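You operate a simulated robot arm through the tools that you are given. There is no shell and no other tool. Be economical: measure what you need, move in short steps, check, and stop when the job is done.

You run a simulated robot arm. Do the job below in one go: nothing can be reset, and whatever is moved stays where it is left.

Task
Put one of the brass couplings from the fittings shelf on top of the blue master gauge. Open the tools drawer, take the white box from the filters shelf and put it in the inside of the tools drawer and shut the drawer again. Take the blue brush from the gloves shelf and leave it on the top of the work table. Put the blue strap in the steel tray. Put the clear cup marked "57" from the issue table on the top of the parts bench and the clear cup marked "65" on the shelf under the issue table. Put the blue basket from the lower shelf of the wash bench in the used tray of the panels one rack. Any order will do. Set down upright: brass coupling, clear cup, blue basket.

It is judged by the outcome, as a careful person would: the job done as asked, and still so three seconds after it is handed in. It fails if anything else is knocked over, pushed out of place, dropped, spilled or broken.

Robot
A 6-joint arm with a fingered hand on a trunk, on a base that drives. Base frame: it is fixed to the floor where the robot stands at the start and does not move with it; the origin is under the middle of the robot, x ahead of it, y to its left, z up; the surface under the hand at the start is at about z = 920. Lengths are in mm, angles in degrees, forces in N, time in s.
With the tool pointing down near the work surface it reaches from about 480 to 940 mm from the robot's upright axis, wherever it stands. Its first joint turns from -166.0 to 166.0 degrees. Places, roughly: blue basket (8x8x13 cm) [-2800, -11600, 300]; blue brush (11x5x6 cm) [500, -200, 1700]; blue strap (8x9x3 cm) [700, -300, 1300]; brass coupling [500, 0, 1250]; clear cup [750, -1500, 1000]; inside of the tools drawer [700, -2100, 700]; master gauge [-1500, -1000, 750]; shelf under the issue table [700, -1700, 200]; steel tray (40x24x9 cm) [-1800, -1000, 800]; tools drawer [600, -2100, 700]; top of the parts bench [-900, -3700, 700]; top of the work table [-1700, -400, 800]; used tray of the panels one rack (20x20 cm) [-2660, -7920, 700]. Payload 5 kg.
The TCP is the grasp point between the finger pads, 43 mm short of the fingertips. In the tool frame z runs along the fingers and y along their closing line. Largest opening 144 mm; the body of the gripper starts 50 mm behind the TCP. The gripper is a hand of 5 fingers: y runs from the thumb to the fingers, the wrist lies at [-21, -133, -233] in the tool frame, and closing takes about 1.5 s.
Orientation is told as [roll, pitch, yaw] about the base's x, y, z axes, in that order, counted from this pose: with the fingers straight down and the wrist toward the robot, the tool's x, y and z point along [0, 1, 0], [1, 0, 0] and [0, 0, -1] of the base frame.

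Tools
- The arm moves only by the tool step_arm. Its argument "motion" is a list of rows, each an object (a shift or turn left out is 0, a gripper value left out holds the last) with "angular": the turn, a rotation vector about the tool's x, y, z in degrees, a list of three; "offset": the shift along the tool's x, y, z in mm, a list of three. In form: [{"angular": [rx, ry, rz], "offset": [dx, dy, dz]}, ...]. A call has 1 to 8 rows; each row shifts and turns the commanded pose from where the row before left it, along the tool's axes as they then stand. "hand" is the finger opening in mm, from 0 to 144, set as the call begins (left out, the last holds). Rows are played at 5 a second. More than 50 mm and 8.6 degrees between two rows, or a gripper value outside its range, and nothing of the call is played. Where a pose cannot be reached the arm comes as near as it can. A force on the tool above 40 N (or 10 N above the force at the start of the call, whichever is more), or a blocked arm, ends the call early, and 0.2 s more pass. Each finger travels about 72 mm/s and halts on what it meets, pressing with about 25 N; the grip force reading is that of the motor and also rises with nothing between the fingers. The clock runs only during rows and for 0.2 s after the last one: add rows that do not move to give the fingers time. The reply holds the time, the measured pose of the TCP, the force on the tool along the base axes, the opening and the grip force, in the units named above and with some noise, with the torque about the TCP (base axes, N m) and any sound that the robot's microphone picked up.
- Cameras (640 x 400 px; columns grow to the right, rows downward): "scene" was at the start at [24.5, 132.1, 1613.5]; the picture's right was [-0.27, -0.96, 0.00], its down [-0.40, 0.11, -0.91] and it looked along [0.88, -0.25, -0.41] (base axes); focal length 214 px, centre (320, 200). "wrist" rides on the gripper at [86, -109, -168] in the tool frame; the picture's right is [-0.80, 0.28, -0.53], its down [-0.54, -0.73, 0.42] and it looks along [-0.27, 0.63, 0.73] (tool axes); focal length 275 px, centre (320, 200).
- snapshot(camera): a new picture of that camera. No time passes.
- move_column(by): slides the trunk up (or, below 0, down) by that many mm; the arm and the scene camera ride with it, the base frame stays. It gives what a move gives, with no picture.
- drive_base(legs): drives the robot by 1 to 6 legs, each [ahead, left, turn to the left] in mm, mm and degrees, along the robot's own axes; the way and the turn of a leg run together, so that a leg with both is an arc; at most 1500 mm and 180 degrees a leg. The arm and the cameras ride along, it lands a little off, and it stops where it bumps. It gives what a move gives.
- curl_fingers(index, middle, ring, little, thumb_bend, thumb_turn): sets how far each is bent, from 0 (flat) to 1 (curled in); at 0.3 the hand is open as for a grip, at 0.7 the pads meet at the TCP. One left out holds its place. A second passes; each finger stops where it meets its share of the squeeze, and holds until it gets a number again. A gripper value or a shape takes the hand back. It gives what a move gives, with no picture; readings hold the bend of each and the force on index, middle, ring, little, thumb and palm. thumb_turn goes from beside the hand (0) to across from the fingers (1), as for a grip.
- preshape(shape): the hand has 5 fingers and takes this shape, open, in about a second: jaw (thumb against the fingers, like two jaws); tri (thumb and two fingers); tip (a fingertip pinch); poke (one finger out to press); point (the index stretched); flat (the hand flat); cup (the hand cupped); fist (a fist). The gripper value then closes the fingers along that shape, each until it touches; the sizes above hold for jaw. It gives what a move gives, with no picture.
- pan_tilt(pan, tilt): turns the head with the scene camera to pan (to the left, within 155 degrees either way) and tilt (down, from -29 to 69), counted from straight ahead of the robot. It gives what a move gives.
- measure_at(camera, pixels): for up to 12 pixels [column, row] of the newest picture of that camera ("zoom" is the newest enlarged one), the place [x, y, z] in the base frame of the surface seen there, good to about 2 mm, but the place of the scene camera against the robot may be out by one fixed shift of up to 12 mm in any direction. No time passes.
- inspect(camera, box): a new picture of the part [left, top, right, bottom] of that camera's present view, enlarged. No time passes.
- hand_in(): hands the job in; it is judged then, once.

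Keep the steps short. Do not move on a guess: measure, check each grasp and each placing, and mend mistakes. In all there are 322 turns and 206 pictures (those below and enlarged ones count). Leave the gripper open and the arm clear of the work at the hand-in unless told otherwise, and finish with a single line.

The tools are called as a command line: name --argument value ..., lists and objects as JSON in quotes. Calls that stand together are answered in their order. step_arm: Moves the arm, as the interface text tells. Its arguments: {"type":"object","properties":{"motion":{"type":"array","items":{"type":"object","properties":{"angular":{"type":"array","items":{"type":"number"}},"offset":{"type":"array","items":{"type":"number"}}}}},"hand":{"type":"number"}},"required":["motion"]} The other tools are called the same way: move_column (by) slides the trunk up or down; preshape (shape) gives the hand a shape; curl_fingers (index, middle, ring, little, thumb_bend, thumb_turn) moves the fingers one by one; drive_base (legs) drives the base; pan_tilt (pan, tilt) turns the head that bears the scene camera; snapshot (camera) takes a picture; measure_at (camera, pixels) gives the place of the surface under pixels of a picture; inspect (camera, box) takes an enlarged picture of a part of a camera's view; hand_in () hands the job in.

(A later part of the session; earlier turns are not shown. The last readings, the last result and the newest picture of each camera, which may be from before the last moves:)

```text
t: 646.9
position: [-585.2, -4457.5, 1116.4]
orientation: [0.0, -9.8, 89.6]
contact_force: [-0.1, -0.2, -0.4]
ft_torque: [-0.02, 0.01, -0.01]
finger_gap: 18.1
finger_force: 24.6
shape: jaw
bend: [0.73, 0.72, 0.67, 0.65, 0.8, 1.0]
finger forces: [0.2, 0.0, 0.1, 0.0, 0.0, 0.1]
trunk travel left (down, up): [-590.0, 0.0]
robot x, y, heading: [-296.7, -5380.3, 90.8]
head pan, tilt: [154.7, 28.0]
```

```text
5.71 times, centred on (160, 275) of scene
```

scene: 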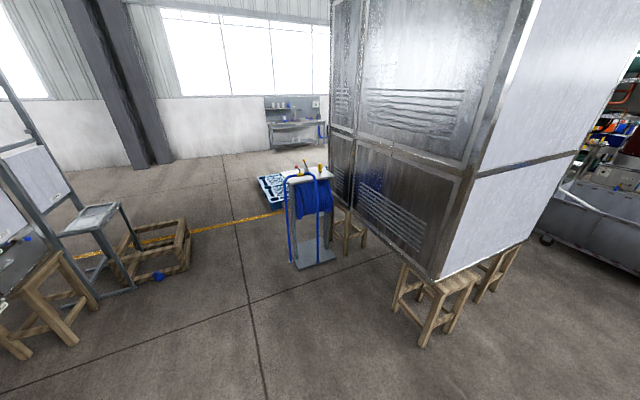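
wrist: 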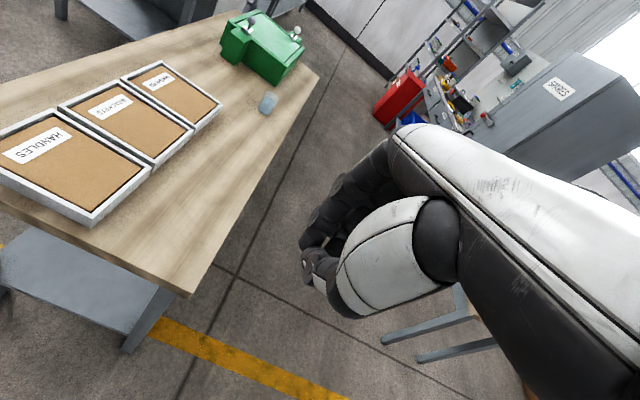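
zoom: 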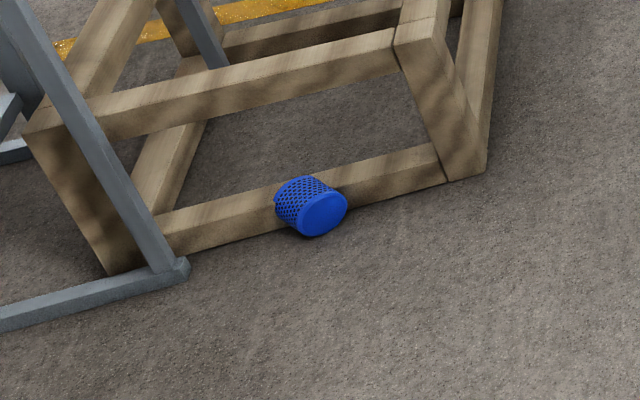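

measure_at --camera "zoom" --pixels '[[322, 214], [343, 205], [305, 230], [330, 197], [315, 234], [285, 188], [279, 208], [300, 180], [295, 200], [310, 190], [285, 222], [350, 225]]'

```text
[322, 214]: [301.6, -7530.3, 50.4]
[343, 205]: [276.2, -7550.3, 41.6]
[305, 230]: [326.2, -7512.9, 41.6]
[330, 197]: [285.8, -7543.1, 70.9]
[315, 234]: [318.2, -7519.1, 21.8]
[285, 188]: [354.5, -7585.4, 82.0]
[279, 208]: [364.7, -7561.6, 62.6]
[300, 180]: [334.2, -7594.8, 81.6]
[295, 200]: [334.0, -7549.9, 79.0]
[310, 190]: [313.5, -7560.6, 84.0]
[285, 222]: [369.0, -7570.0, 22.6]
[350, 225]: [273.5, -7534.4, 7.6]
```

Found: it lies on the floor by the wooden crate, body centre about (325,-7563). I turn and go pick it up.

drive_base --legs '[[0, 0, 90], [0, 0, 90], [0, 480, 0], [900, 0, 0]]'

move_column --by -400

step_arm --motion '[{"angular": [0, 0, 8.2], "offset": [0, -20, 40]}, {"angular": [0, 0, 8.2], "offset": [10, -30, 35]}, {"angular": [0, 0, 8.2], "offset": [10, -30, 35]}, {"angular": [0, 0, 8.2], "offset": [15, -25, 35]}, {"angular": [0, 0, 8.2], "offset": [20, -20, 35]}, {"angular": [0, 0, 8.2], "offset": [20, -20, 35]}, {"angular": [0, 0, 3.8], "offset": [0, 0, 35]}, {}]' --hand 125

```text
t: 662.1
position: [597.3, -7218.5, 1116.4]
orientation: [0.0, -9.9, -87.1]
contact_force: [0.7, 0.2, 0.5]
ft_torque: [-0.01, 0.03, -0.03]
finger_gap: 17.8
finger_force: 25.0
shape: jaw
bend: [0.73, 0.72, 0.67, 0.65, 0.8, 1.0]
finger forces: [0.1, 0.0, 0.0, 0.0, 0.1, 0.1]
trunk travel left (down, up): [-590.0, 0.0]
robot x, y, heading: [251.4, -6312.2, -86.2]
head pan, tilt: [154.7, 28.0]
```

```text
t: 665.9
position: [596.4, -7217.7, 715.9]
orientation: [0.0, -9.8, -87.0]
contact_force: [-0.5, 0.0, -0.9]
ft_torque: [0.02, -0.01, -0.01]
finger_gap: 18.1
finger_force: 25.6
shape: jaw
bend: [0.73, 0.72, 0.67, 0.65, 0.8, 1.0]
finger forces: [0.0, 0.1, 0.1, 0.0, 0.1, 0.1]
trunk travel left (down, up): [-190.0, 400.0]
robot x, y, heading: [258.3, -6309.1, -86.0]
head pan, tilt: [154.7, 28.0]
```

```text
t: 667.0
position: [624.6, -7161.3, 561.1]
orientation: [5.4, -8.3, -121.6]
contact_force: [-15.9, -1.4, -5.9]
ft_torque: [-0.23, -1.68, 1.08]
finger_gap: 124.9
finger_force: 0.1
shape: jaw
bend: [0.27, 0.33, 0.31, 0.32, 0.44, 0.98]
finger forces: [0.0, 0.0, 0.0, 0.1, 0.0, 0.1]
out of reach, approached as far as the arm can: row 5
trunk travel left (down, up): [-190.0, 400.0]
robot x, y, heading: [252.6, -6305.7, -86.6]
head pan, tilt: [154.7, 28.0]
stopped in row 5: the force on the tool passed its limit at 252 N (the readings are from after the stop); the commanded pose is now the measured one
```

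A hard contact. I look at once.

pan_tilt --pan 15 --tilt 40

snapshot --camera "scene"

```text
t: 669.2
position: [624.3, -7161.7, 562.6]
orientation: [5.4, -8.1, -121.6]
contact_force: [-42.5, 5.5, -18.5]
ft_torque: [-2.44, -4.57, 4.49]
finger_gap: 125.1
finger_force: 0.1
shape: jaw
bend: [0.27, 0.33, 0.31, 0.32, 0.44, 0.98]
finger forces: [0.0, 0.1, 0.0, 0.0, 0.0, 0.1]
trunk travel left (down, up): [-190.0, 400.0]
robot x, y, heading: [252.0, -6306.6, -86.2]
head pan, tilt: [15.0, 40.0]
```

```text
5 pictures are left
```

scene: 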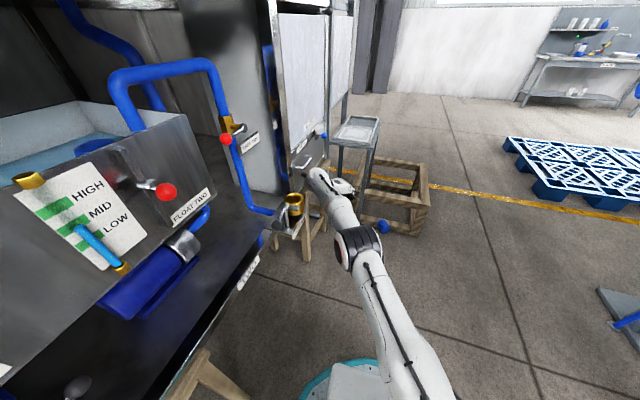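

drive_base --legs '[[0, -220, 0]]'

measure_at --camera "scene" --pixels '[[383, 225], [380, 228], [386, 228], [300, 180], [293, 205], [320, 160], [305, 240], [270, 230], [420, 200], [410, 230]]'

```text
t: 670.9
position: [413.3, -7174.9, 563.4]
orientation: [5.5, -8.4, -121.7]
contact_force: [0.5, -0.7, -0.3]
ft_torque: [-0.03, 0.02, -0.02]
finger_gap: 124.8
finger_force: 0.0
shape: jaw
bend: [0.27, 0.33, 0.31, 0.32, 0.44, 0.98]
finger forces: [0.0, 0.0, 0.0, 0.1, 0.0, 0.0]
trunk travel left (down, up): [-190.0, 400.0]
robot x, y, heading: [41.5, -6325.9, -86.5]
head pan, tilt: [15.0, 40.0]
```

```text
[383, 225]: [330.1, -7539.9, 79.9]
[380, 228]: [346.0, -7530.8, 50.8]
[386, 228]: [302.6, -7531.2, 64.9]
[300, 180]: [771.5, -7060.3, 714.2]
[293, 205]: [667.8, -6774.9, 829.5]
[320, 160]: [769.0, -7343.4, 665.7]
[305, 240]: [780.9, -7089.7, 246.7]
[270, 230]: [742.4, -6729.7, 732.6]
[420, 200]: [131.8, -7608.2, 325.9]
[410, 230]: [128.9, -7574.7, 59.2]
```

Freed. The basket is at about (325,-7555) with its top end toward the crate. I finish turning the hand and go above its bottom end.

step_arm --motion '[{"angular": [0, 0, 7]}, {"angular": [0, 0, 7]}, {"angular": [0, 0, 7]}, {}]'

move_column --by -190

drive_base --legs '[[290, -120, 0]]'

snapshot --camera "wrist"

```text
t: 671.9
position: [395.5, -7130.8, 559.7]
orientation: [8.1, -5.9, -142.8]
contact_force: [0.0, 0.3, 1.5]
ft_torque: [0.05, -0.04, 0.01]
finger_gap: 124.7
finger_force: 0.0
shape: jaw
bend: [0.27, 0.33, 0.31, 0.32, 0.44, 0.98]
finger forces: [0.0, 0.1, 0.0, 0.0, 0.0, 0.0]
out of reach, approached as far as the arm can: row 1, 2, 3
trunk travel left (down, up): [-190.0, 400.0]
robot x, y, heading: [43.0, -6320.5, -86.4]
head pan, tilt: [15.0, 40.0]
```

```text
t: 673.9
position: [393.9, -7133.5, 367.8]
orientation: [8.0, -5.8, -142.7]
contact_force: [0.1, -0.9, 0.3]
ft_torque: [-0.04, -0.02, -0.03]
finger_gap: 125.0
finger_force: 0.1
shape: jaw
bend: [0.27, 0.33, 0.31, 0.32, 0.44, 0.98]
finger forces: [0.0, 0.0, 0.1, 0.0, 0.0, 0.0]
trunk travel left (down, up): [0.0, 590.0]
robot x, y, heading: [44.2, -6320.4, -86.6]
head pan, tilt: [15.0, 40.0]
```

```text
t: 676.0
position: [289.0, -7431.3, 368.0]
orientation: [8.1, -6.0, -142.9]
contact_force: [1.1, 0.0, 0.0]
ft_torque: [0.03, 0.0, -0.02]
finger_gap: 124.8
finger_force: 0.1
shape: jaw
bend: [0.27, 0.33, 0.31, 0.32, 0.44, 0.98]
finger forces: [0.0, 0.0, 0.0, 0.0, 0.1, 0.1]
trunk travel left (down, up): [0.0, 590.0]
robot x, y, heading: [-58.9, -6620.8, -86.8]
head pan, tilt: [15.0, 40.0]
```

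```text
4 pictures are left
```

wrist: 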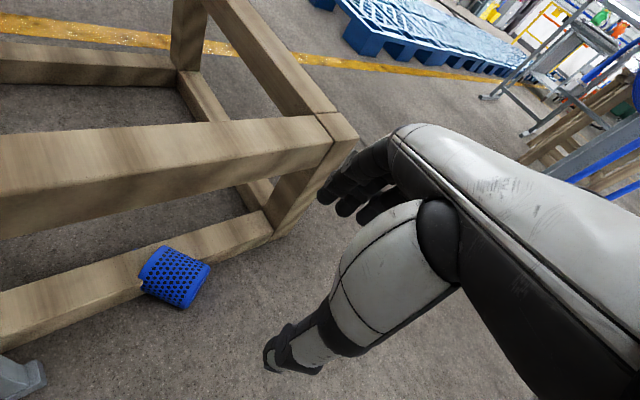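

measure_at --camera "wrist" --pixels '[[175, 275], [205, 272], [185, 303], [165, 250], [147, 290], [140, 272], [155, 260], [190, 262], [170, 297], [230, 250], [120, 300], [200, 140]]'

```text
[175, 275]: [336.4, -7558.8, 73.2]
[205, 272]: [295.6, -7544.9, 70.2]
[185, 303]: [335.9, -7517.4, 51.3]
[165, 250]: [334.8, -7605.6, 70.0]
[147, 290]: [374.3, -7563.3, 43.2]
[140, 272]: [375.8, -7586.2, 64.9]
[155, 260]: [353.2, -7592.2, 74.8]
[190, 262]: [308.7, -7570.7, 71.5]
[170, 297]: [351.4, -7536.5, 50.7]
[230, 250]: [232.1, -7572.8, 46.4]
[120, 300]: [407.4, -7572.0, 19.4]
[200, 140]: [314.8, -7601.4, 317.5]
```

step_arm --motion '[{"offset": [0, 0, 45]}, {"offset": [0, 0, 45]}, {"offset": [0, 0, 45]}, {"offset": [0, 0, 45]}, {"offset": [0, 0, 45]}, {"offset": [0, 0, 45]}, {}]'

```text
t: 677.6
position: [273.8, -7408.6, 134.3]
orientation: [8.1, -5.9, -142.9]
contact_force: [-0.8, 0.4, -0.1]
ft_torque: [-0.02, -0.02, 0.0]
finger_gap: 125.0
finger_force: 0.0
shape: jaw
bend: [0.27, 0.33, 0.31, 0.32, 0.44, 0.98]
finger forces: [0.0, 0.1, 0.0, 0.0, 0.0, 0.0]
out of reach, approached as far as the arm can: row 2, 3, 4, 5, 6
trunk travel left (down, up): [0.0, 590.0]
robot x, y, heading: [-57.1, -6617.7, -86.6]
head pan, tilt: [15.0, 40.0]
```

step_arm --motion '[{"offset": [0, 0, 35]}, {"offset": [0, 0, 25]}, {"offset": [0, 0, 8]}, {}]'

```text
t: 678.6
position: [268.7, -7402.6, 106.1]
orientation: [8.1, -6.0, -142.9]
contact_force: [0.2, 0.0, 0.0]
ft_torque: [0.01, 0.01, 0.02]
finger_gap: 124.7
finger_force: 0.2
shape: jaw
bend: [0.27, 0.33, 0.31, 0.32, 0.44, 0.98]
finger forces: [0.0, 0.0, 0.0, 0.0, 0.0, 0.0]
out of reach, approached as far as the arm can: row 1, 2, 3
trunk travel left (down, up): [0.0, 590.0]
robot x, y, heading: [-59.7, -6617.7, -86.6]
head pan, tilt: [15.0, 40.0]
```

step_arm --motion '[{"offset": [-48, 6, 0]}, {"offset": [-48, 6, 5]}, {"offset": [-48, 6, 10]}, {"offset": [-48, 6, 15]}, {"offset": [0, 0, 15]}, {"offset": [0, 0, 10]}, {}]'

```text
refused: row 4 steps farther than a row can; nothing moved
```

step_arm --motion '[{"offset": [-45, 6, 0]}, {"offset": [-45, 6, 5]}, {"offset": [-45, 6, 10]}, {"offset": [-45, 6, 10]}, {"offset": [0, 0, 10]}, {"offset": [0, 0, 8]}, {}]'

```text
t: 680.3
position: [139.4, -7287.2, 49.9]
orientation: [8.8, -6.0, -143.2]
contact_force: [-4.7, 3.0, 20.5]
ft_torque: [1.28, -0.95, 0.38]
finger_gap: 125.3
finger_force: 0.0
shape: jaw
bend: [0.27, 0.33, 0.31, 0.32, 0.43, 1.0]
finger forces: [0.0, 0.0, 0.0, 0.0, 20.3, 0.1]
trunk travel left (down, up): [0.0, 590.0]
robot x, y, heading: [-58.0, -6618.6, -87.2]
head pan, tilt: [15.0, 40.0]
stopped in row 7: the force on the tool passed its limit at 42 N (the readings are from after the stop); the commanded pose is now the measured one
```

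step_arm --motion '[{"offset": [0, 0, -10]}, {}]'

drive_base --legs '[[170, 105, 0]]'

snapshot --camera "wrist"

```text
t: 680.9
position: [139.2, -7283.3, 55.5]
orientation: [8.5, -6.1, -143.2]
contact_force: [-0.2, -0.7, 0.4]
ft_torque: [0.06, 0.01, 0.01]
finger_gap: 125.1
finger_force: 0.1
shape: jaw
bend: [0.27, 0.33, 0.31, 0.32, 0.44, 0.98]
finger forces: [0.0, 0.0, 0.0, 0.1, 0.0, 0.1]
trunk travel left (down, up): [0.0, 590.0]
robot x, y, heading: [-59.4, -6620.5, -86.9]
head pan, tilt: [15.0, 40.0]
```

```text
t: 682.5
position: [251.8, -7445.0, 57.1]
orientation: [8.4, -6.0, -143.3]
contact_force: [-0.1, 0.8, -0.1]
ft_torque: [0.03, 0.02, 0.0]
finger_gap: 125.0
finger_force: 0.1
shape: jaw
bend: [0.27, 0.33, 0.31, 0.32, 0.44, 0.98]
finger forces: [0.0, 0.0, 0.1, 0.0, 0.1, 0.0]
trunk travel left (down, up): [0.0, 590.0]
robot x, y, heading: [52.9, -6781.1, -86.8]
head pan, tilt: [15.0, 40.0]
```

```text
3 pictures are left
```

wrist: 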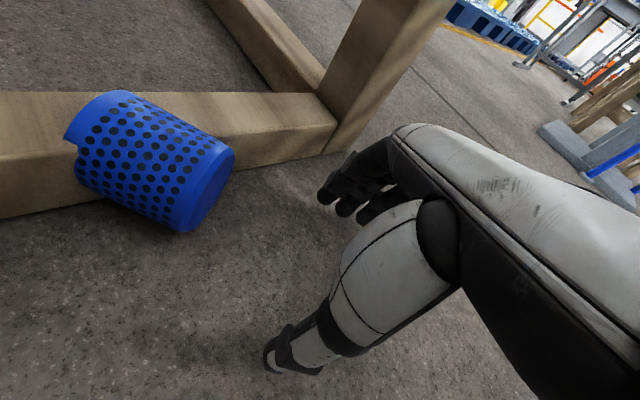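

measure_at --camera "wrist" --pixels '[[220, 185], [230, 150], [195, 225], [205, 150], [150, 130], [160, 190], [100, 170], [85, 190], [110, 100], [70, 150], [180, 120], [135, 200]]'

```text
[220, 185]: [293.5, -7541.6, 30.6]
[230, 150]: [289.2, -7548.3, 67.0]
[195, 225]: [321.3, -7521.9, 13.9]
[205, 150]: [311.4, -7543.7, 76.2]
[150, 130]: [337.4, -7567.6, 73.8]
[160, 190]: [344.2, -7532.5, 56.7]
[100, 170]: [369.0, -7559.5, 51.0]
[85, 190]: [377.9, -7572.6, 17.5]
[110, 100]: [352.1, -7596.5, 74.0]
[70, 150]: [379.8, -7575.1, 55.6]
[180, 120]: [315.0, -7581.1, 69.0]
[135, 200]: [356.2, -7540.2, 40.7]
```

drive_base --legs '[[106, 59, 0]]'

step_arm --motion '[{}, {}, {}, {}, {}, {}]' --hand 55

```text
t: 683.7
position: [309.6, -7549.1, 57.0]
orientation: [8.5, -6.0, -143.7]
contact_force: [0.7, 0.2, 0.8]
ft_torque: [-0.03, -0.01, 0.0]
finger_gap: 124.9
finger_force: 0.0
shape: jaw
bend: [0.27, 0.33, 0.31, 0.32, 0.44, 0.98]
finger forces: [0.1, 0.1, 0.0, 0.0, 0.0, 0.0]
trunk travel left (down, up): [0.0, 590.0]
robot x, y, heading: [115.8, -6880.2, -87.7]
head pan, tilt: [15.0, 40.0]
```

```text
t: 685.1
position: [310.1, -7549.5, 56.1]
orientation: [8.5, -6.1, -143.7]
contact_force: [-0.6, 0.1, 0.0]
ft_torque: [0.07, 0.02, 0.02]
finger_gap: 66.3
finger_force: 25.3
shape: jaw
bend: [0.74, 0.46, 0.48, 0.45, 0.72, 1.0]
finger forces: [13.4, 7.9, 0.1, 0.0, 20.1, 0.1]
trunk travel left (down, up): [0.0, 590.0]
robot x, y, heading: [116.3, -6882.4, -87.6]
head pan, tilt: [15.0, 40.0]
```

Basket gripped by its body. I draw it away from the crate and lift it.

drive_base --legs '[[-150, -90, 0]]'

move_column --by 400

```text
t: 686.6
position: [212.3, -7403.2, 56.4]
orientation: [8.5, -6.0, -143.9]
contact_force: [0.3, 0.5, -0.2]
ft_torque: [0.03, 0.01, -0.01]
finger_gap: 66.2
finger_force: 25.0
shape: jaw
bend: [0.74, 0.46, 0.48, 0.45, 0.72, 1.0]
finger forces: [13.4, 8.0, 0.1, 0.1, 20.2, 0.1]
trunk travel left (down, up): [0.0, 590.0]
robot x, y, heading: [21.7, -6735.5, -87.9]
head pan, tilt: [15.0, 40.0]
```

```text
t: 690.4
position: [213.9, -7402.3, 456.1]
orientation: [8.5, -6.0, -143.9]
contact_force: [0.8, 1.0, -0.8]
ft_torque: [0.04, 0.03, -0.02]
finger_gap: 66.3
finger_force: 24.6
shape: jaw
bend: [0.74, 0.46, 0.48, 0.45, 0.72, 1.0]
finger forces: [13.4, 8.0, 0.0, 0.0, 20.3, 0.1]
trunk travel left (down, up): [-400.0, 190.0]
robot x, y, heading: [23.7, -6732.6, -87.7]
head pan, tilt: [15.0, 40.0]
```

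drive_base --legs '[[0, -250, 0], [0, 0, -60], [0, 0, -60], [0, 0, -58], [1200, 0, 0]]'

```text
t: 705.9
position: [-425.1, -4898.5, 456.2]
orientation: [8.5, -5.9, 35.2]
contact_force: [0.7, -0.1, 0.2]
ft_torque: [0.03, -0.01, -0.02]
finger_gap: 66.2
finger_force: 24.7
shape: jaw
bend: [0.74, 0.46, 0.48, 0.45, 0.72, 1.0]
finger forces: [13.3, 7.8, 0.0, 0.0, 19.9, 0.0]
trunk travel left (down, up): [-400.0, 190.0]
robot x, y, heading: [-245.1, -5567.0, 91.6]
head pan, tilt: [15.0, 40.0]
```

step_arm --motion '[{"angular": [0, 0, 8.4], "offset": [0, 0, -45]}, {"angular": [0, 0, 8.4], "offset": [0, 0, -45]}, {"angular": [0, 0, 8.4], "offset": [0, 0, -45]}, {"angular": [0, 0, 8.4], "offset": [0, 0, -45]}, {"offset": [0, 0, -48]}, {"offset": [0, 0, -48]}, {"offset": [0, 0, -48]}, {"offset": [0, 0, -48]}]'

step_arm --motion '[{"angular": [0, 8, 0], "offset": [15, 0, -42]}, {"angular": [0, 8, 0], "offset": [20, 0, -40]}, {"angular": [0, 8, 0], "offset": [25, 0, -35]}, {"angular": [0, 8, 0], "offset": [30, 0, -30]}, {"angular": [0, 8, 0], "offset": [35, 0, -25]}, {}]'

```text
t: 707.6
position: [-422.0, -4965.2, 823.9]
orientation: [10.3, -0.4, 2.0]
contact_force: [-0.1, 0.5, -1.6]
ft_torque: [-0.08, 0.01, 0.01]
finger_gap: 66.0
finger_force: 24.7
shape: jaw
bend: [0.74, 0.46, 0.48, 0.45, 0.72, 1.0]
finger forces: [13.4, 7.6, 0.1, 0.0, 19.7, 0.1]
trunk travel left (down, up): [-400.0, 190.0]
robot x, y, heading: [-247.8, -5568.7, 91.4]
head pan, tilt: [15.0, 40.0]
```

```text
t: 709.0
position: [-423.9, -4925.7, 1036.4]
orientation: [50.6, -0.4, 2.0]
contact_force: [0.3, 0.5, -0.7]
ft_torque: [-0.05, 0.02, 0.03]
finger_gap: 65.8
finger_force: 24.7
shape: jaw
bend: [0.74, 0.46, 0.48, 0.45, 0.72, 1.0]
finger forces: [13.2, 7.8, 0.1, 0.1, 19.8, 0.0]
trunk travel left (down, up): [-400.0, 190.0]
robot x, y, heading: [-241.6, -5569.2, 91.3]
head pan, tilt: [15.0, 40.0]
```

step_arm --motion '[{"angular": [0, 8, 0], "offset": [35, 0, -25]}, {"angular": [0, 8, 0], "offset": [38, 0, -20]}, {"angular": [0, 8, 0], "offset": [40, 0, -15]}, {"angular": [0, 8, 0], "offset": [40, 0, -10]}, {}]'

pan_tilt --pan 15 --tilt 42

move_column --by -300

drive_base --legs '[[0, 180, -1.3], [150, 0, 0]]'

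```text
t: 710.2
position: [-428.2, -4919.3, 1210.8]
orientation: [82.4, -0.2, 2.0]
contact_force: [-0.1, 0.1, -1.5]
ft_torque: [-0.04, 0.0, -0.04]
finger_gap: 66.1
finger_force: 24.6
shape: jaw
bend: [0.74, 0.46, 0.48, 0.45, 0.72, 1.0]
finger forces: [13.0, 8.0, 0.1, 0.0, 19.8, 0.0]
trunk travel left (down, up): [-400.0, 190.0]
robot x, y, heading: [-246.6, -5564.9, 91.5]
head pan, tilt: [15.0, 40.0]
```

```text
t: 710.9
position: [-427.3, -4919.6, 1210.8]
orientation: [82.4, -0.3, 2.0]
contact_force: [-0.8, -0.8, -0.1]
ft_torque: [-0.03, 0.03, 0.03]
finger_gap: 65.9
finger_force: 25.1
shape: jaw
bend: [0.74, 0.46, 0.48, 0.45, 0.72, 1.0]
finger forces: [12.9, 7.9, 0.0, 0.0, 19.9, 0.0]
trunk travel left (down, up): [-400.0, 190.0]
robot x, y, heading: [-246.4, -5567.6, 91.3]
head pan, tilt: [15.0, 42.0]
```

```text
t: 713.9
position: [-426.8, -4920.0, 910.0]
orientation: [82.4, -0.3, 2.0]
contact_force: [1.0, 0.1, -1.3]
ft_torque: [-0.03, -0.02, 0.01]
finger_gap: 65.9
finger_force: 26.0
shape: jaw
bend: [0.74, 0.46, 0.48, 0.45, 0.72, 1.0]
finger forces: [13.0, 8.0, 0.0, 0.0, 19.8, 0.0]
trunk travel left (down, up): [-100.0, 490.0]
robot x, y, heading: [-246.6, -5566.6, 91.4]
head pan, tilt: [15.0, 42.0]
```

```text
t: 716.3
position: [-585.8, -4767.4, 909.8]
orientation: [82.4, -0.2, 0.6]
contact_force: [1.3, 0.6, 0.2]
ft_torque: [-0.02, 0.0, -0.01]
finger_gap: 65.9
finger_force: 25.1
shape: jaw
bend: [0.74, 0.46, 0.48, 0.45, 0.72, 1.0]
finger forces: [13.0, 8.1, 0.0, 0.0, 19.7, 0.0]
trunk travel left (down, up): [-100.0, 490.0]
robot x, y, heading: [-423.3, -5421.0, 90.0]
head pan, tilt: [15.0, 42.0]
```

pan_tilt --pan 22 --tilt 28

snapshot --camera "scene"

```text
t: 717.1
position: [-586.6, -4767.3, 909.3]
orientation: [82.4, -0.3, 0.6]
contact_force: [0.8, 0.2, -1.2]
ft_torque: [-0.01, -0.03, 0.0]
finger_gap: 66.2
finger_force: 25.4
shape: jaw
bend: [0.74, 0.46, 0.48, 0.45, 0.72, 1.0]
finger forces: [13.1, 8.1, 0.1, 0.1, 19.7, 0.0]
trunk travel left (down, up): [-100.0, 490.0]
robot x, y, heading: [-422.3, -5422.5, 90.1]
head pan, tilt: [22.0, 28.0]
```

```text
2 pictures are left
```

scene: 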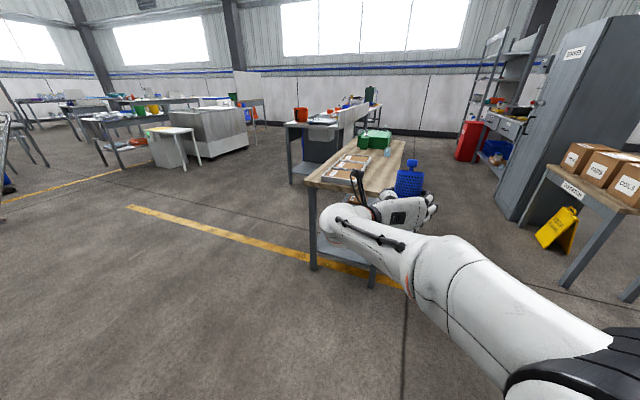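

measure_at --camera "scene" --pixels '[[312, 186], [325, 188], [318, 180], [335, 190], [365, 193], [340, 176], [370, 182], [402, 150], [408, 185], [410, 170], [413, 163], [395, 165]]'

```text
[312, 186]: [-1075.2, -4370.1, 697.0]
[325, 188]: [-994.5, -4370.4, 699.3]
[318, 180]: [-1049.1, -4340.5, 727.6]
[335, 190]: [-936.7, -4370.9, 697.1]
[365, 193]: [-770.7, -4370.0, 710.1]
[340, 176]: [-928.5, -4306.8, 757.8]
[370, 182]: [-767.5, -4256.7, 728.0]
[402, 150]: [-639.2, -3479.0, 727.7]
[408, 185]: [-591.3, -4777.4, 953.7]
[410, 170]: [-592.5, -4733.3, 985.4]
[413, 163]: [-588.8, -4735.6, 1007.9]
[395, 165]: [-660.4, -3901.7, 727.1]
```

Basket is upright in the hand. I'll stand it on the bench's free south-east corner to regrip it from above. Curl the little finger away and approach.

curl_fingers --little 1.0

drive_base --legs '[[0, 118, 0], [270, 0, 0]]'

move_column --by -100

step_arm --motion '[{"offset": [-22, 0, 3]}, {"offset": [-20, 0, 3]}, {}]'

```text
t: 718.1
position: [-585.9, -4767.6, 910.6]
orientation: [82.4, -0.3, 0.4]
contact_force: [-0.1, 1.0, -0.5]
ft_torque: [-0.04, 0.02, -0.03]
finger_gap: 71.4
finger_force: 20.0
shape: fingers
bend: [0.74, 0.46, 0.48, 1.0, 0.72, 1.0]
finger forces: [13.0, 8.0, 0.0, 0.1, 19.8, 0.0]
trunk travel left (down, up): [-100.0, 490.0]
robot x, y, heading: [-417.9, -5420.8, 90.1]
head pan, tilt: [22.0, 28.0]
```

```text
t: 720.8
position: [-698.7, -4499.3, 910.6]
orientation: [82.5, -0.3, 0.1]
contact_force: [-0.5, -0.6, -0.6]
ft_torque: [-0.06, 0.02, 0.01]
finger_gap: 70.9
finger_force: 20.5
shape: fingers
bend: [0.74, 0.46, 0.48, 1.0, 0.72, 1.0]
finger forces: [13.1, 8.0, 0.0, 0.0, 19.8, 0.0]
trunk travel left (down, up): [-100.0, 490.0]
robot x, y, heading: [-537.1, -5153.6, 89.4]
head pan, tilt: [22.0, 28.0]
```

```text
t: 722.1
position: [-698.7, -4498.9, 809.4]
orientation: [82.4, -0.3, 0.1]
contact_force: [0.3, 0.3, -0.1]
ft_torque: [-0.01, -0.02, -0.02]
finger_gap: 71.2
finger_force: 19.8
shape: fingers
bend: [0.74, 0.46, 0.48, 1.0, 0.72, 1.0]
finger forces: [13.1, 8.0, 0.0, 0.0, 19.9, 0.0]
trunk travel left (down, up): [0.0, 590.0]
robot x, y, heading: [-533.0, -5152.6, 89.6]
head pan, tilt: [22.0, 28.0]
```

```text
t: 722.9
position: [-707.0, -4498.8, 783.1]
orientation: [81.7, -0.6, -0.2]
contact_force: [-0.1, 0.3, -1.5]
ft_torque: [-0.02, 0.02, 0.0]
finger_gap: 71.1
finger_force: 20.5
shape: fingers
bend: [0.74, 0.46, 0.48, 1.0, 0.72, 1.0]
finger forces: [13.1, 8.0, 0.1, 0.1, 19.8, 0.1]
out of reach, approached as far as the arm can: row 2
trunk travel left (down, up): [0.0, 590.0]
robot x, y, heading: [-537.2, -5150.6, 89.7]
head pan, tilt: [22.0, 28.0]
```

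drive_base --legs '[[138, 0, 0]]'

step_arm --motion '[{"angular": [0, -3, 0], "offset": [-10, 0, 2]}, {"angular": [0, -3, 0], "offset": [-8, 0, 2]}, {}]'

```text
t: 724.3
position: [-703.4, -4362.1, 784.2]
orientation: [81.8, -0.5, -0.4]
contact_force: [0.3, -0.1, -1.0]
ft_torque: [-0.04, 0.02, 0.03]
finger_gap: 71.2
finger_force: 20.4
shape: fingers
bend: [0.74, 0.46, 0.48, 1.0, 0.72, 1.0]
finger forces: [13.0, 8.0, 0.0, 0.0, 19.8, 0.0]
trunk travel left (down, up): [0.0, 590.0]
robot x, y, heading: [-537.0, -5016.8, 89.4]
head pan, tilt: [22.0, 28.0]
```

```text
t: 725.1
position: [-703.6, -4360.4, 769.7]
orientation: [76.0, -0.5, -0.2]
contact_force: [-0.2, 5.1, 14.8]
ft_torque: [0.64, -0.57, 0.24]
finger_gap: 71.0
finger_force: 28.9
shape: fingers
bend: [0.74, 0.46, 0.48, 1.0, 0.72, 1.0]
finger forces: [13.2, 8.1, 16.0, 0.1, 19.9, 0.1]
trunk travel left (down, up): [0.0, 590.0]
robot x, y, heading: [-534.9, -5016.0, 89.3]
head pan, tilt: [22.0, 28.0]
```

step_arm --motion '[{"angular": [0, 3, 0], "offset": [10, 0, -2]}, {"angular": [0, 3, 0], "offset": [8, 0, -2]}, {}]'

curl_fingers --ring 1.0

```text
t: 725.9
position: [-703.7, -4361.8, 784.4]
orientation: [81.8, -0.6, -0.5]
contact_force: [0.2, -0.1, -1.0]
ft_torque: [-0.04, 0.0, -0.03]
finger_gap: 71.5
finger_force: 20.1
shape: fingers
bend: [0.74, 0.46, 0.48, 1.0, 0.72, 1.0]
finger forces: [13.0, 8.0, 0.0, 0.0, 19.8, 0.0]
trunk travel left (down, up): [0.0, 590.0]
robot x, y, heading: [-536.1, -5018.2, 89.5]
head pan, tilt: [22.0, 28.0]
```

```text
t: 726.9
position: [-703.9, -4360.2, 783.4]
orientation: [81.7, -0.6, -0.3]
contact_force: [-0.5, -0.1, -0.5]
ft_torque: [-0.04, 0.01, 0.02]
finger_gap: 71.2
finger_force: 20.9
shape: fingers
bend: [0.74, 0.46, 1.0, 1.0, 0.72, 1.0]
finger forces: [13.0, 8.0, 0.0, 0.0, 19.8, 0.0]
trunk travel left (down, up): [0.0, 590.0]
robot x, y, heading: [-535.8, -5012.5, 89.6]
head pan, tilt: [22.0, 28.0]
```

step_arm --motion '[{"angular": [0, -2, 0], "offset": [-9, 0, 1]}, {"angular": [0, -2, 0], "offset": [-9, 0, 1]}, {"offset": [-5, 0, 1]}, {"offset": [-3, 0, 0]}, {}]'

```text
t: 728.1
position: [-704.4, -4361.8, 758.5]
orientation: [77.8, -0.6, -0.4]
contact_force: [0.0, -0.5, -0.5]
ft_torque: [-0.02, 0.02, 0.01]
finger_gap: 71.1
finger_force: 20.7
shape: fingers
bend: [0.74, 0.46, 1.0, 1.0, 0.72, 1.0]
finger forces: [13.0, 8.0, 0.0, 0.0, 19.8, 0.0]
trunk travel left (down, up): [0.0, 590.0]
robot x, y, heading: [-536.2, -5017.0, 89.6]
head pan, tilt: [22.0, 28.0]
```

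step_arm --motion '[{"offset": [-3, 0, 0]}, {"offset": [-2, 0, 0]}, {"offset": [-2, 0, 0]}]'

step_arm --motion '[{"offset": [-2, 0, 0]}, {"offset": [-2, 0, 0]}]'

```text
t: 728.9
position: [-701.7, -4364.3, 751.5]
orientation: [77.8, -0.6, -0.4]
contact_force: [-1.0, 0.8, 2.6]
ft_torque: [0.1, 0.06, 0.06]
finger_gap: 71.0
finger_force: 20.7
shape: fingers
bend: [0.74, 0.46, 1.0, 1.0, 0.72, 1.0]
finger forces: [12.8, 7.8, 0.1, 0.0, 19.8, 0.1]
trunk travel left (down, up): [0.0, 590.0]
robot x, y, heading: [-536.2, -5021.6, 89.4]
head pan, tilt: [22.0, 28.0]
```

```text
t: 729.5
position: [-702.9, -4364.9, 749.4]
orientation: [77.8, -0.5, -0.5]
contact_force: [0.4, 0.4, 9.9]
ft_torque: [0.49, -0.13, 0.02]
finger_gap: 70.8
finger_force: 21.8
shape: fingers
bend: [0.74, 0.47, 1.0, 1.0, 0.73, 1.0]
finger forces: [13.8, 10.6, 0.0, 0.1, 19.5, 0.0]
trunk travel left (down, up): [0.0, 590.0]
robot x, y, heading: [-540.9, -5014.8, 89.3]
head pan, tilt: [22.0, 28.0]
```

step_arm --motion '[{"offset": [5, 0, 0]}, {"offset": [2, 0, 9]}, {"offset": [-3, 0, 0]}, {}]'

step_arm --motion '[{"offset": [-2, 0, 0]}, {"offset": [-2, 0, 0]}]'

```text
t: 730.5
position: [-702.1, -4354.1, 749.8]
orientation: [77.7, -0.6, -0.5]
contact_force: [0.2, -2.7, 8.4]
ft_torque: [0.33, -0.11, 0.0]
finger_gap: 70.7
finger_force: 21.6
shape: fingers
bend: [0.74, 0.47, 1.0, 1.0, 0.73, 1.0]
finger forces: [13.8, 9.7, 0.0, 0.1, 19.5, 0.0]
trunk travel left (down, up): [0.0, 590.0]
robot x, y, heading: [-532.2, -5016.2, 89.1]
head pan, tilt: [22.0, 28.0]
```

```text
t: 731.1
position: [-703.0, -4355.6, 747.5]
orientation: [77.7, -0.7, -0.5]
contact_force: [1.9, 0.7, 17.0]
ft_torque: [0.79, -0.38, 0.02]
finger_gap: 70.8
finger_force: 25.2
shape: fingers
bend: [0.74, 0.46, 1.0, 1.0, 0.73, 1.0]
finger forces: [13.9, 16.6, 0.0, 0.0, 19.1, 0.0]
trunk travel left (down, up): [0.0, 590.0]
robot x, y, heading: [-536.2, -5016.6, 89.2]
head pan, tilt: [22.0, 28.0]
```

curl_fingers --index 0.5 --middle 0.38 --thumb_bend 0.62

curl_fingers --index 0.2 --middle 0.25 --thumb_bend 0.35

drive_base --legs '[[-250, 0, 0]]'

```text
t: 732.1
position: [-703.1, -4356.4, 746.7]
orientation: [77.5, -0.7, -0.5]
contact_force: [-5.3, -0.7, 11.0]
ft_torque: [0.47, -0.46, 0.22]
finger_gap: 75.4
finger_force: 13.3
shape: fingers
bend: [0.45, 0.41, 1.0, 1.0, 0.58, 1.0]
finger forces: [8.1, 11.0, 0.0, 0.1, 8.4, 0.1]
trunk travel left (down, up): [0.0, 590.0]
robot x, y, heading: [-534.9, -5014.0, 89.4]
head pan, tilt: [22.0, 28.0]
```

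```text
t: 733.1
position: [-703.7, -4355.4, 745.1]
orientation: [77.5, -0.7, -0.5]
contact_force: [0.3, -0.3, 0.5]
ft_torque: [0.0, 0.0, 0.02]
finger_gap: 160.7
finger_force: 0.1
shape: fingers
bend: [0.2, 0.25, 1.0, 1.0, 0.35, 1.0]
finger forces: [0.0, 0.1, 0.0, 0.1, 0.3, 0.0]
trunk travel left (down, up): [0.0, 590.0]
robot x, y, heading: [-537.2, -5016.0, 89.2]
head pan, tilt: [22.0, 28.0]
```

```text
t: 734.9
position: [-703.1, -4603.0, 745.7]
orientation: [77.5, -0.7, -0.7]
contact_force: [0.1, 0.4, -0.6]
ft_torque: [-0.02, 0.01, 0.01]
finger_gap: 161.2
finger_force: 0.0
shape: fingers
bend: [0.2, 0.25, 1.0, 1.0, 0.35, 1.0]
finger forces: [0.1, 0.0, 0.0, 0.0, 0.0, 0.0]
trunk travel left (down, up): [0.0, 590.0]
robot x, y, heading: [-541.9, -5267.5, 89.2]
head pan, tilt: [22.0, 28.0]
```

move_column --by 400

step_arm --motion '[{"angular": [4.03, -4.03, -6.03]}, {"angular": [4.03, -4.03, -6.03]}, {"angular": [4.03, -4.03, -6.03]}, {"angular": [4.03, -4.03, -6.03]}, {"angular": [4.03, -4.03, -6.03]}, {"angular": [4.03, -4.03, -6.03]}, {"angular": [4.03, -4.03, -6.03]}]' --hand 125

step_arm --motion '[{"angular": [4.03, -4.03, -6.03]}, {"angular": [4.03, -4.03, -6.03]}, {"angular": [4.03, -4.03, -6.03]}, {"angular": [4.03, -4.03, -6.03]}, {"angular": [4.03, -4.03, -6.03]}, {"angular": [4.03, -4.03, -6.03]}, {}]'

```text
t: 738.7
position: [-702.9, -4604.1, 1145.8]
orientation: [77.5, -0.7, -0.7]
contact_force: [-0.4, 0.2, -0.4]
ft_torque: [0.02, 0.02, -0.02]
finger_gap: 161.2
finger_force: 0.1
shape: fingers
bend: [0.2, 0.25, 1.0, 1.0, 0.35, 1.0]
finger forces: [0.0, 0.0, 0.0, 0.0, 0.0, 0.0]
trunk travel left (down, up): [-400.0, 190.0]
robot x, y, heading: [-538.1, -5264.3, 89.1]
head pan, tilt: [22.0, 28.0]
```

```text
t: 740.3
position: [-704.0, -4604.3, 1145.7]
orientation: [37.2, -22.1, 46.1]
contact_force: [-0.2, 0.4, 0.4]
ft_torque: [0.01, -0.03, -0.03]
finger_gap: 125.3
finger_force: 0.1
shape: jaw
bend: [0.27, 0.33, 0.31, 0.32, 0.44, 0.98]
finger forces: [0.1, 0.1, 0.1, 0.1, 0.1, 0.0]
trunk travel left (down, up): [-400.0, 190.0]
robot x, y, heading: [-536.8, -5261.8, 89.2]
head pan, tilt: [22.0, 28.0]
```

```text
t: 741.9
position: [-703.7, -4603.9, 1145.7]
orientation: [-0.6, -10.0, 89.3]
contact_force: [-0.3, 0.1, -0.5]
ft_torque: [0.02, -0.01, 0.01]
finger_gap: 125.0
finger_force: 0.2
shape: jaw
bend: [0.27, 0.33, 0.31, 0.32, 0.44, 0.98]
finger forces: [0.1, 0.0, 0.0, 0.0, 0.1, 0.1]
trunk travel left (down, up): [-400.0, 190.0]
robot x, y, heading: [-540.6, -5266.0, 89.3]
head pan, tilt: [22.0, 28.0]
```

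move_column --by -190

drive_base --legs '[[170, 0, 0]]'

snapshot --camera "wrist"

```text
t: 744.0
position: [-704.1, -4604.3, 955.6]
orientation: [-0.6, -10.1, 89.2]
contact_force: [0.2, 0.2, 0.0]
ft_torque: [-0.04, 0.03, 0.03]
finger_gap: 125.2
finger_force: 0.0
shape: jaw
bend: [0.27, 0.33, 0.31, 0.32, 0.44, 0.98]
finger forces: [0.0, 0.0, 0.0, 0.1, 0.0, 0.0]
trunk travel left (down, up): [-210.0, 380.0]
robot x, y, heading: [-543.3, -5264.1, 89.1]
head pan, tilt: [22.0, 28.0]
```

```text
t: 745.4
position: [-702.4, -4437.2, 955.7]
orientation: [-0.5, -10.2, 89.4]
contact_force: [-0.2, -0.4, -0.3]
ft_torque: [0.02, 0.01, 0.03]
finger_gap: 125.5
finger_force: 0.1
shape: jaw
bend: [0.27, 0.33, 0.31, 0.32, 0.44, 0.98]
finger forces: [0.0, 0.0, 0.0, 0.1, 0.0, 0.0]
trunk travel left (down, up): [-210.0, 380.0]
robot x, y, heading: [-532.9, -5099.6, 89.1]
head pan, tilt: [22.0, 28.0]
```

```text
1 pictures are left
```

wrist: 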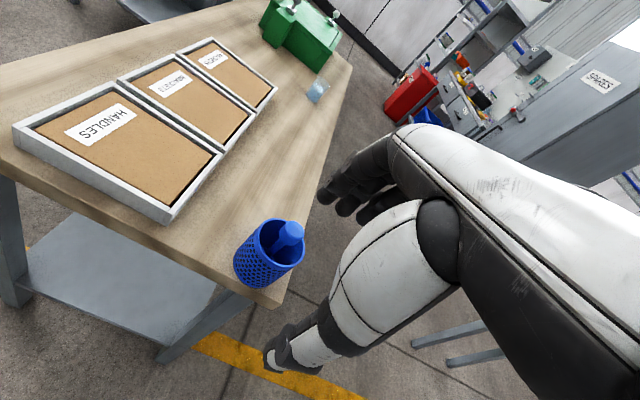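

The basket stands upright on the bench corner. I measure it.

measure_at --camera "wrist" --pixels '[[290, 230], [285, 240], [298, 228], [260, 262], [245, 245], [290, 265], [270, 222], [304, 245], [255, 285], [288, 250], [268, 250], [238, 262]]'

```text
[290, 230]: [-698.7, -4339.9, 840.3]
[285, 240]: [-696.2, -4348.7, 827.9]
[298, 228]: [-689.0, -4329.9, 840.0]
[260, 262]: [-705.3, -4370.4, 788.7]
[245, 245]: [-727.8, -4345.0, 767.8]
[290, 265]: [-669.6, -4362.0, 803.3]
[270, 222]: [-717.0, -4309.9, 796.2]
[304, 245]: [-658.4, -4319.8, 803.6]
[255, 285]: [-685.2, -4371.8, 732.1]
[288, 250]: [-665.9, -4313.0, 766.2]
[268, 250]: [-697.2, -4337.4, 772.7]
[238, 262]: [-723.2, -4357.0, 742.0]
```

drive_base --legs '[[97, -8, 0]]'

move_column --by -110

move_column --by -37

```text
t: 746.6
position: [-692.8, -4341.0, 954.9]
orientation: [-0.7, -10.0, 89.4]
contact_force: [-0.2, 0.0, -0.1]
ft_torque: [0.05, 0.01, -0.01]
finger_gap: 125.2
finger_force: 0.1
shape: jaw
bend: [0.27, 0.33, 0.31, 0.32, 0.44, 0.98]
finger forces: [0.0, 0.0, 0.0, 0.1, 0.0, 0.0]
trunk travel left (down, up): [-210.0, 380.0]
robot x, y, heading: [-527.0, -4999.4, 89.3]
head pan, tilt: [22.0, 28.0]
```

```text
t: 748.0
position: [-693.2, -4339.5, 845.4]
orientation: [-0.7, -9.9, 89.4]
contact_force: [0.6, -1.0, -0.1]
ft_torque: [-0.02, 0.0, 0.0]
finger_gap: 125.5
finger_force: 0.1
shape: jaw
bend: [0.27, 0.33, 0.31, 0.32, 0.44, 0.98]
finger forces: [0.1, 0.0, 0.0, 0.0, 0.1, 0.1]
trunk travel left (down, up): [-100.0, 490.0]
robot x, y, heading: [-530.5, -4999.2, 89.0]
head pan, tilt: [22.0, 28.0]
```

```text
t: 748.8
position: [-693.1, -4339.9, 808.5]
orientation: [-0.6, -10.0, 89.4]
contact_force: [-0.2, 0.7, 0.6]
ft_torque: [-0.03, 0.01, 0.0]
finger_gap: 125.0
finger_force: 0.1
shape: jaw
bend: [0.27, 0.33, 0.31, 0.32, 0.44, 0.98]
finger forces: [0.0, 0.0, 0.0, 0.1, 0.0, 0.0]
trunk travel left (down, up): [-63.0, 527.0]
robot x, y, heading: [-528.5, -4999.9, 89.2]
head pan, tilt: [22.0, 28.0]
```

step_arm --motion '[{}, {}, {}, {}, {}, {}]' --hand 55

move_column --by 150

```text
t: 750.2
position: [-692.7, -4340.0, 807.6]
orientation: [-0.6, -10.0, 89.5]
contact_force: [0.1, 0.2, -0.3]
ft_torque: [0.0, 0.02, 0.02]
finger_gap: 69.2
finger_force: 24.9
shape: jaw
bend: [0.74, 0.45, 0.46, 0.44, 0.71, 1.0]
finger forces: [13.3, 7.2, 0.0, 0.1, 20.6, 0.0]
trunk travel left (down, up): [-63.0, 527.0]
robot x, y, heading: [-529.6, -5000.8, 89.3]
head pan, tilt: [22.0, 28.0]
```

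```text
t: 752.0
position: [-692.9, -4340.1, 957.8]
orientation: [-0.6, -10.0, 89.4]
contact_force: [-0.5, -0.3, -0.5]
ft_torque: [0.04, 0.0, 0.0]
finger_gap: 69.3
finger_force: 24.4
shape: jaw
bend: [0.74, 0.45, 0.46, 0.44, 0.71, 1.0]
finger forces: [13.3, 7.1, 0.0, 0.0, 20.7, 0.0]
trunk travel left (down, up): [-213.0, 377.0]
robot x, y, heading: [-526.3, -5003.0, 89.2]
head pan, tilt: [22.0, 28.0]
```

Firm body grip. Raise and drive carefully round the north and west of the panels.

move_column --by 200

drive_base --legs '[[-350, 0, 0.8], [0, 1300, 0], [0, 1300, 0]]'

```text
t: 754.1
position: [-692.8, -4340.2, 1157.7]
orientation: [-0.6, -10.0, 89.3]
contact_force: [0.2, -0.8, -0.4]
ft_torque: [-0.03, -0.01, -0.03]
finger_gap: 69.5
finger_force: 25.0
shape: jaw
bend: [0.74, 0.45, 0.46, 0.44, 0.71, 1.0]
finger forces: [13.3, 7.2, 0.0, 0.1, 20.7, 0.1]
trunk travel left (down, up): [-413.0, 177.0]
robot x, y, heading: [-531.1, -4998.6, 89.2]
head pan, tilt: [22.0, 28.0]
```

```text
t: 768.5
position: [-3293.3, -4771.4, 1159.1]
orientation: [-0.6, -10.1, 92.7]
contact_force: [-0.2, -0.9, -0.8]
ft_torque: [-0.02, -0.02, -0.01]
finger_gap: 69.2
finger_force: 24.7
shape: jaw
bend: [0.74, 0.45, 0.46, 0.44, 0.71, 1.0]
finger forces: [13.4, 7.2, 0.0, 0.0, 20.8, 0.1]
trunk travel left (down, up): [-413.0, 177.0]
robot x, y, heading: [-3087.1, -5421.7, 92.7]
head pan, tilt: [22.0, 28.0]
```

drive_base --legs '[[0, 40, -2.7], [-1000, 0, 0]]'

drive_base --legs '[[-900, 0, 0]]'

```text
t: 774.2
position: [-3301.5, -5773.8, 1157.5]
orientation: [-0.6, -10.0, 90.4]
contact_force: [0.1, 0.2, -0.8]
ft_torque: [0.02, -0.01, 0.01]
finger_gap: 69.1
finger_force: 25.2
shape: jaw
bend: [0.74, 0.45, 0.46, 0.44, 0.71, 1.0]
finger forces: [13.3, 7.1, 0.0, 0.0, 20.8, 0.0]
trunk travel left (down, up): [-413.0, 177.0]
robot x, y, heading: [-3122.7, -6432.0, 90.4]
head pan, tilt: [22.0, 28.0]
```

```text
t: 779.0
position: [-3295.7, -6685.9, 1157.6]
orientation: [-0.7, -9.9, 90.9]
contact_force: [-0.4, -1.0, -0.9]
ft_torque: [-0.01, -0.03, -0.01]
finger_gap: 69.2
finger_force: 24.4
shape: jaw
bend: [0.74, 0.45, 0.46, 0.44, 0.71, 1.0]
finger forces: [13.4, 7.2, 0.1, 0.0, 20.8, 0.0]
trunk travel left (down, up): [-413.0, 177.0]
robot x, y, heading: [-3113.1, -7342.0, 91.1]
head pan, tilt: [22.0, 28.0]
```

drive_base --legs '[[0, 590, -1.1], [-725, 0, 0], [0, 0, -90]]'

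pan_tilt --pan 5 --tilt 32

```text
t: 790.0
position: [-3031.5, -7965.8, 1158.7]
orientation: [-0.5, -10.0, -5.0]
contact_force: [0.4, 0.4, -1.5]
ft_torque: [0.0, 0.02, 0.02]
finger_gap: 68.9
finger_force: 25.0
shape: jaw
bend: [0.74, 0.46, 0.46, 0.44, 0.71, 1.0]
finger forces: [13.1, 7.0, 0.1, 0.0, 20.4, 0.1]
trunk travel left (down, up): [-413.0, 177.0]
robot x, y, heading: [-3703.4, -8078.5, -5.0]
head pan, tilt: [22.0, 28.0]
```

```text
t: 790.8
position: [-3032.3, -7964.8, 1158.9]
orientation: [-0.6, -10.0, -4.9]
contact_force: [-0.3, -0.3, -0.8]
ft_torque: [0.01, 0.01, 0.0]
finger_gap: 69.0
finger_force: 25.3
shape: jaw
bend: [0.74, 0.46, 0.46, 0.44, 0.71, 1.0]
finger forces: [13.1, 7.1, 0.0, 0.0, 20.4, 0.0]
trunk travel left (down, up): [-413.0, 177.0]
robot x, y, heading: [-3704.3, -8080.6, -5.0]
head pan, tilt: [5.0, 32.0]
```

drive_base --legs '[[0, 0, 5]]'

inspect --camera "scene" --box '[220, 130, 460, 310]'

```text
t: 791.6
position: [-3043.8, -7908.8, 1158.7]
orientation: [-0.6, -10.0, 0.1]
contact_force: [-0.2, 0.0, -1.4]
ft_torque: [-0.01, 0.0, -0.01]
finger_gap: 68.5
finger_force: 24.9
shape: jaw
bend: [0.74, 0.46, 0.46, 0.44, 0.71, 1.0]
finger forces: [13.0, 7.1, 0.0, 0.0, 20.4, 0.0]
trunk travel left (down, up): [-413.0, 177.0]
robot x, y, heading: [-3701.3, -8085.0, -0.1]
head pan, tilt: [5.0, 32.0]
```

```text
2.22 times, centred on (340, 220) of scene
```

zoom: 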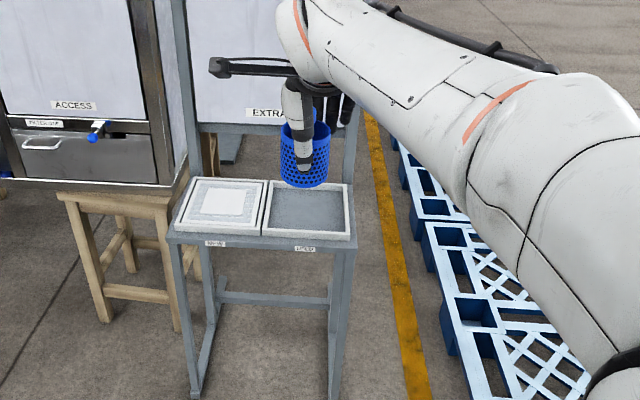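

measure_at --camera "zoom" --pixels '[[308, 210], [272, 190], [345, 190], [343, 228], [272, 225], [308, 195], [308, 236], [268, 210], [349, 210], [305, 248], [290, 183]]'

```text
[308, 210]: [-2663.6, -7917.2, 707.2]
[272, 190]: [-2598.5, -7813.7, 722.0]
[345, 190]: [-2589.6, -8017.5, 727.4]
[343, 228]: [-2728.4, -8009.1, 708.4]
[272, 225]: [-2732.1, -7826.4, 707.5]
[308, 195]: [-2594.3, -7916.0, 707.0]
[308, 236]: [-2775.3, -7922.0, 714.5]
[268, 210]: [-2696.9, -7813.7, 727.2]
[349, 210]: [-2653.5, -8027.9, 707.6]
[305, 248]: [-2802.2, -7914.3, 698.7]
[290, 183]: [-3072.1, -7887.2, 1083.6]
```

Used tray centre is about (-2675,-7918), floor ~699. Drive over it and lower.

drive_base --legs '[[356, -6, 0]]'

move_column --by -340

```text
t: 794.0
position: [-2686.8, -7904.2, 1158.5]
orientation: [-0.6, -10.0, 0.7]
contact_force: [0.0, -0.4, -1.2]
ft_torque: [-0.01, 0.03, -0.01]
finger_gap: 68.8
finger_force: 25.2
shape: jaw
bend: [0.74, 0.46, 0.47, 0.44, 0.71, 1.0]
finger forces: [13.0, 7.0, 0.0, 0.0, 20.3, 0.1]
trunk travel left (down, up): [-413.0, 177.0]
robot x, y, heading: [-3342.8, -8085.2, 0.6]
head pan, tilt: [5.0, 32.0]
```

```text
t: 797.3
position: [-2687.1, -7905.5, 819.4]
orientation: [-0.6, -10.0, 0.7]
contact_force: [-0.1, -0.5, -0.9]
ft_torque: [-0.06, 0.01, -0.04]
finger_gap: 68.7
finger_force: 24.7
shape: jaw
bend: [0.74, 0.46, 0.47, 0.44, 0.71, 1.0]
finger forces: [13.0, 7.1, 0.1, 0.1, 20.5, 0.1]
trunk travel left (down, up): [-73.0, 517.0]
robot x, y, heading: [-3345.2, -8086.9, 0.8]
head pan, tilt: [5.0, 32.0]
```

move_column --by -26

move_column --by -4

move_column --by -2

```text
t: 798.0
position: [-2687.3, -7905.8, 793.6]
orientation: [-0.6, -10.1, 0.6]
contact_force: [-0.2, -0.2, -0.9]
ft_torque: [-0.01, 0.0, -0.01]
finger_gap: 69.1
finger_force: 25.0
shape: jaw
bend: [0.74, 0.46, 0.47, 0.44, 0.71, 1.0]
finger forces: [13.0, 7.1, 0.0, 0.0, 20.3, 0.0]
trunk travel left (down, up): [-47.0, 543.0]
robot x, y, heading: [-3345.0, -8082.4, 0.6]
head pan, tilt: [5.0, 32.0]
```

```text
t: 798.5
position: [-2687.2, -7905.0, 787.9]
orientation: [-0.6, -10.0, 0.8]
contact_force: [-0.7, -0.5, -0.5]
ft_torque: [0.01, 0.01, -0.03]
finger_gap: 69.1
finger_force: 25.4
shape: jaw
bend: [0.74, 0.46, 0.47, 0.44, 0.71, 1.0]
finger forces: [13.2, 7.2, 0.0, 0.0, 20.4, 0.0]
trunk travel left (down, up): [-43.0, 547.0]
robot x, y, heading: [-3343.2, -8085.6, 0.5]
head pan, tilt: [5.0, 32.0]
```

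```text
t: 799.1
position: [-2687.2, -7904.8, 787.8]
orientation: [-0.6, -10.1, 0.7]
contact_force: [-0.5, -0.1, 4.3]
ft_torque: [-0.03, 0.14, 0.02]
finger_gap: 69.1
finger_force: 24.7
shape: jaw
bend: [0.74, 0.45, 0.47, 0.44, 0.72, 1.0]
finger forces: [14.1, 7.8, 0.0, 0.1, 22.0, 0.0]
trunk travel left (down, up): [-41.0, 549.0]
robot x, y, heading: [-3345.7, -8083.9, 0.6]
head pan, tilt: [5.0, 32.0]
```

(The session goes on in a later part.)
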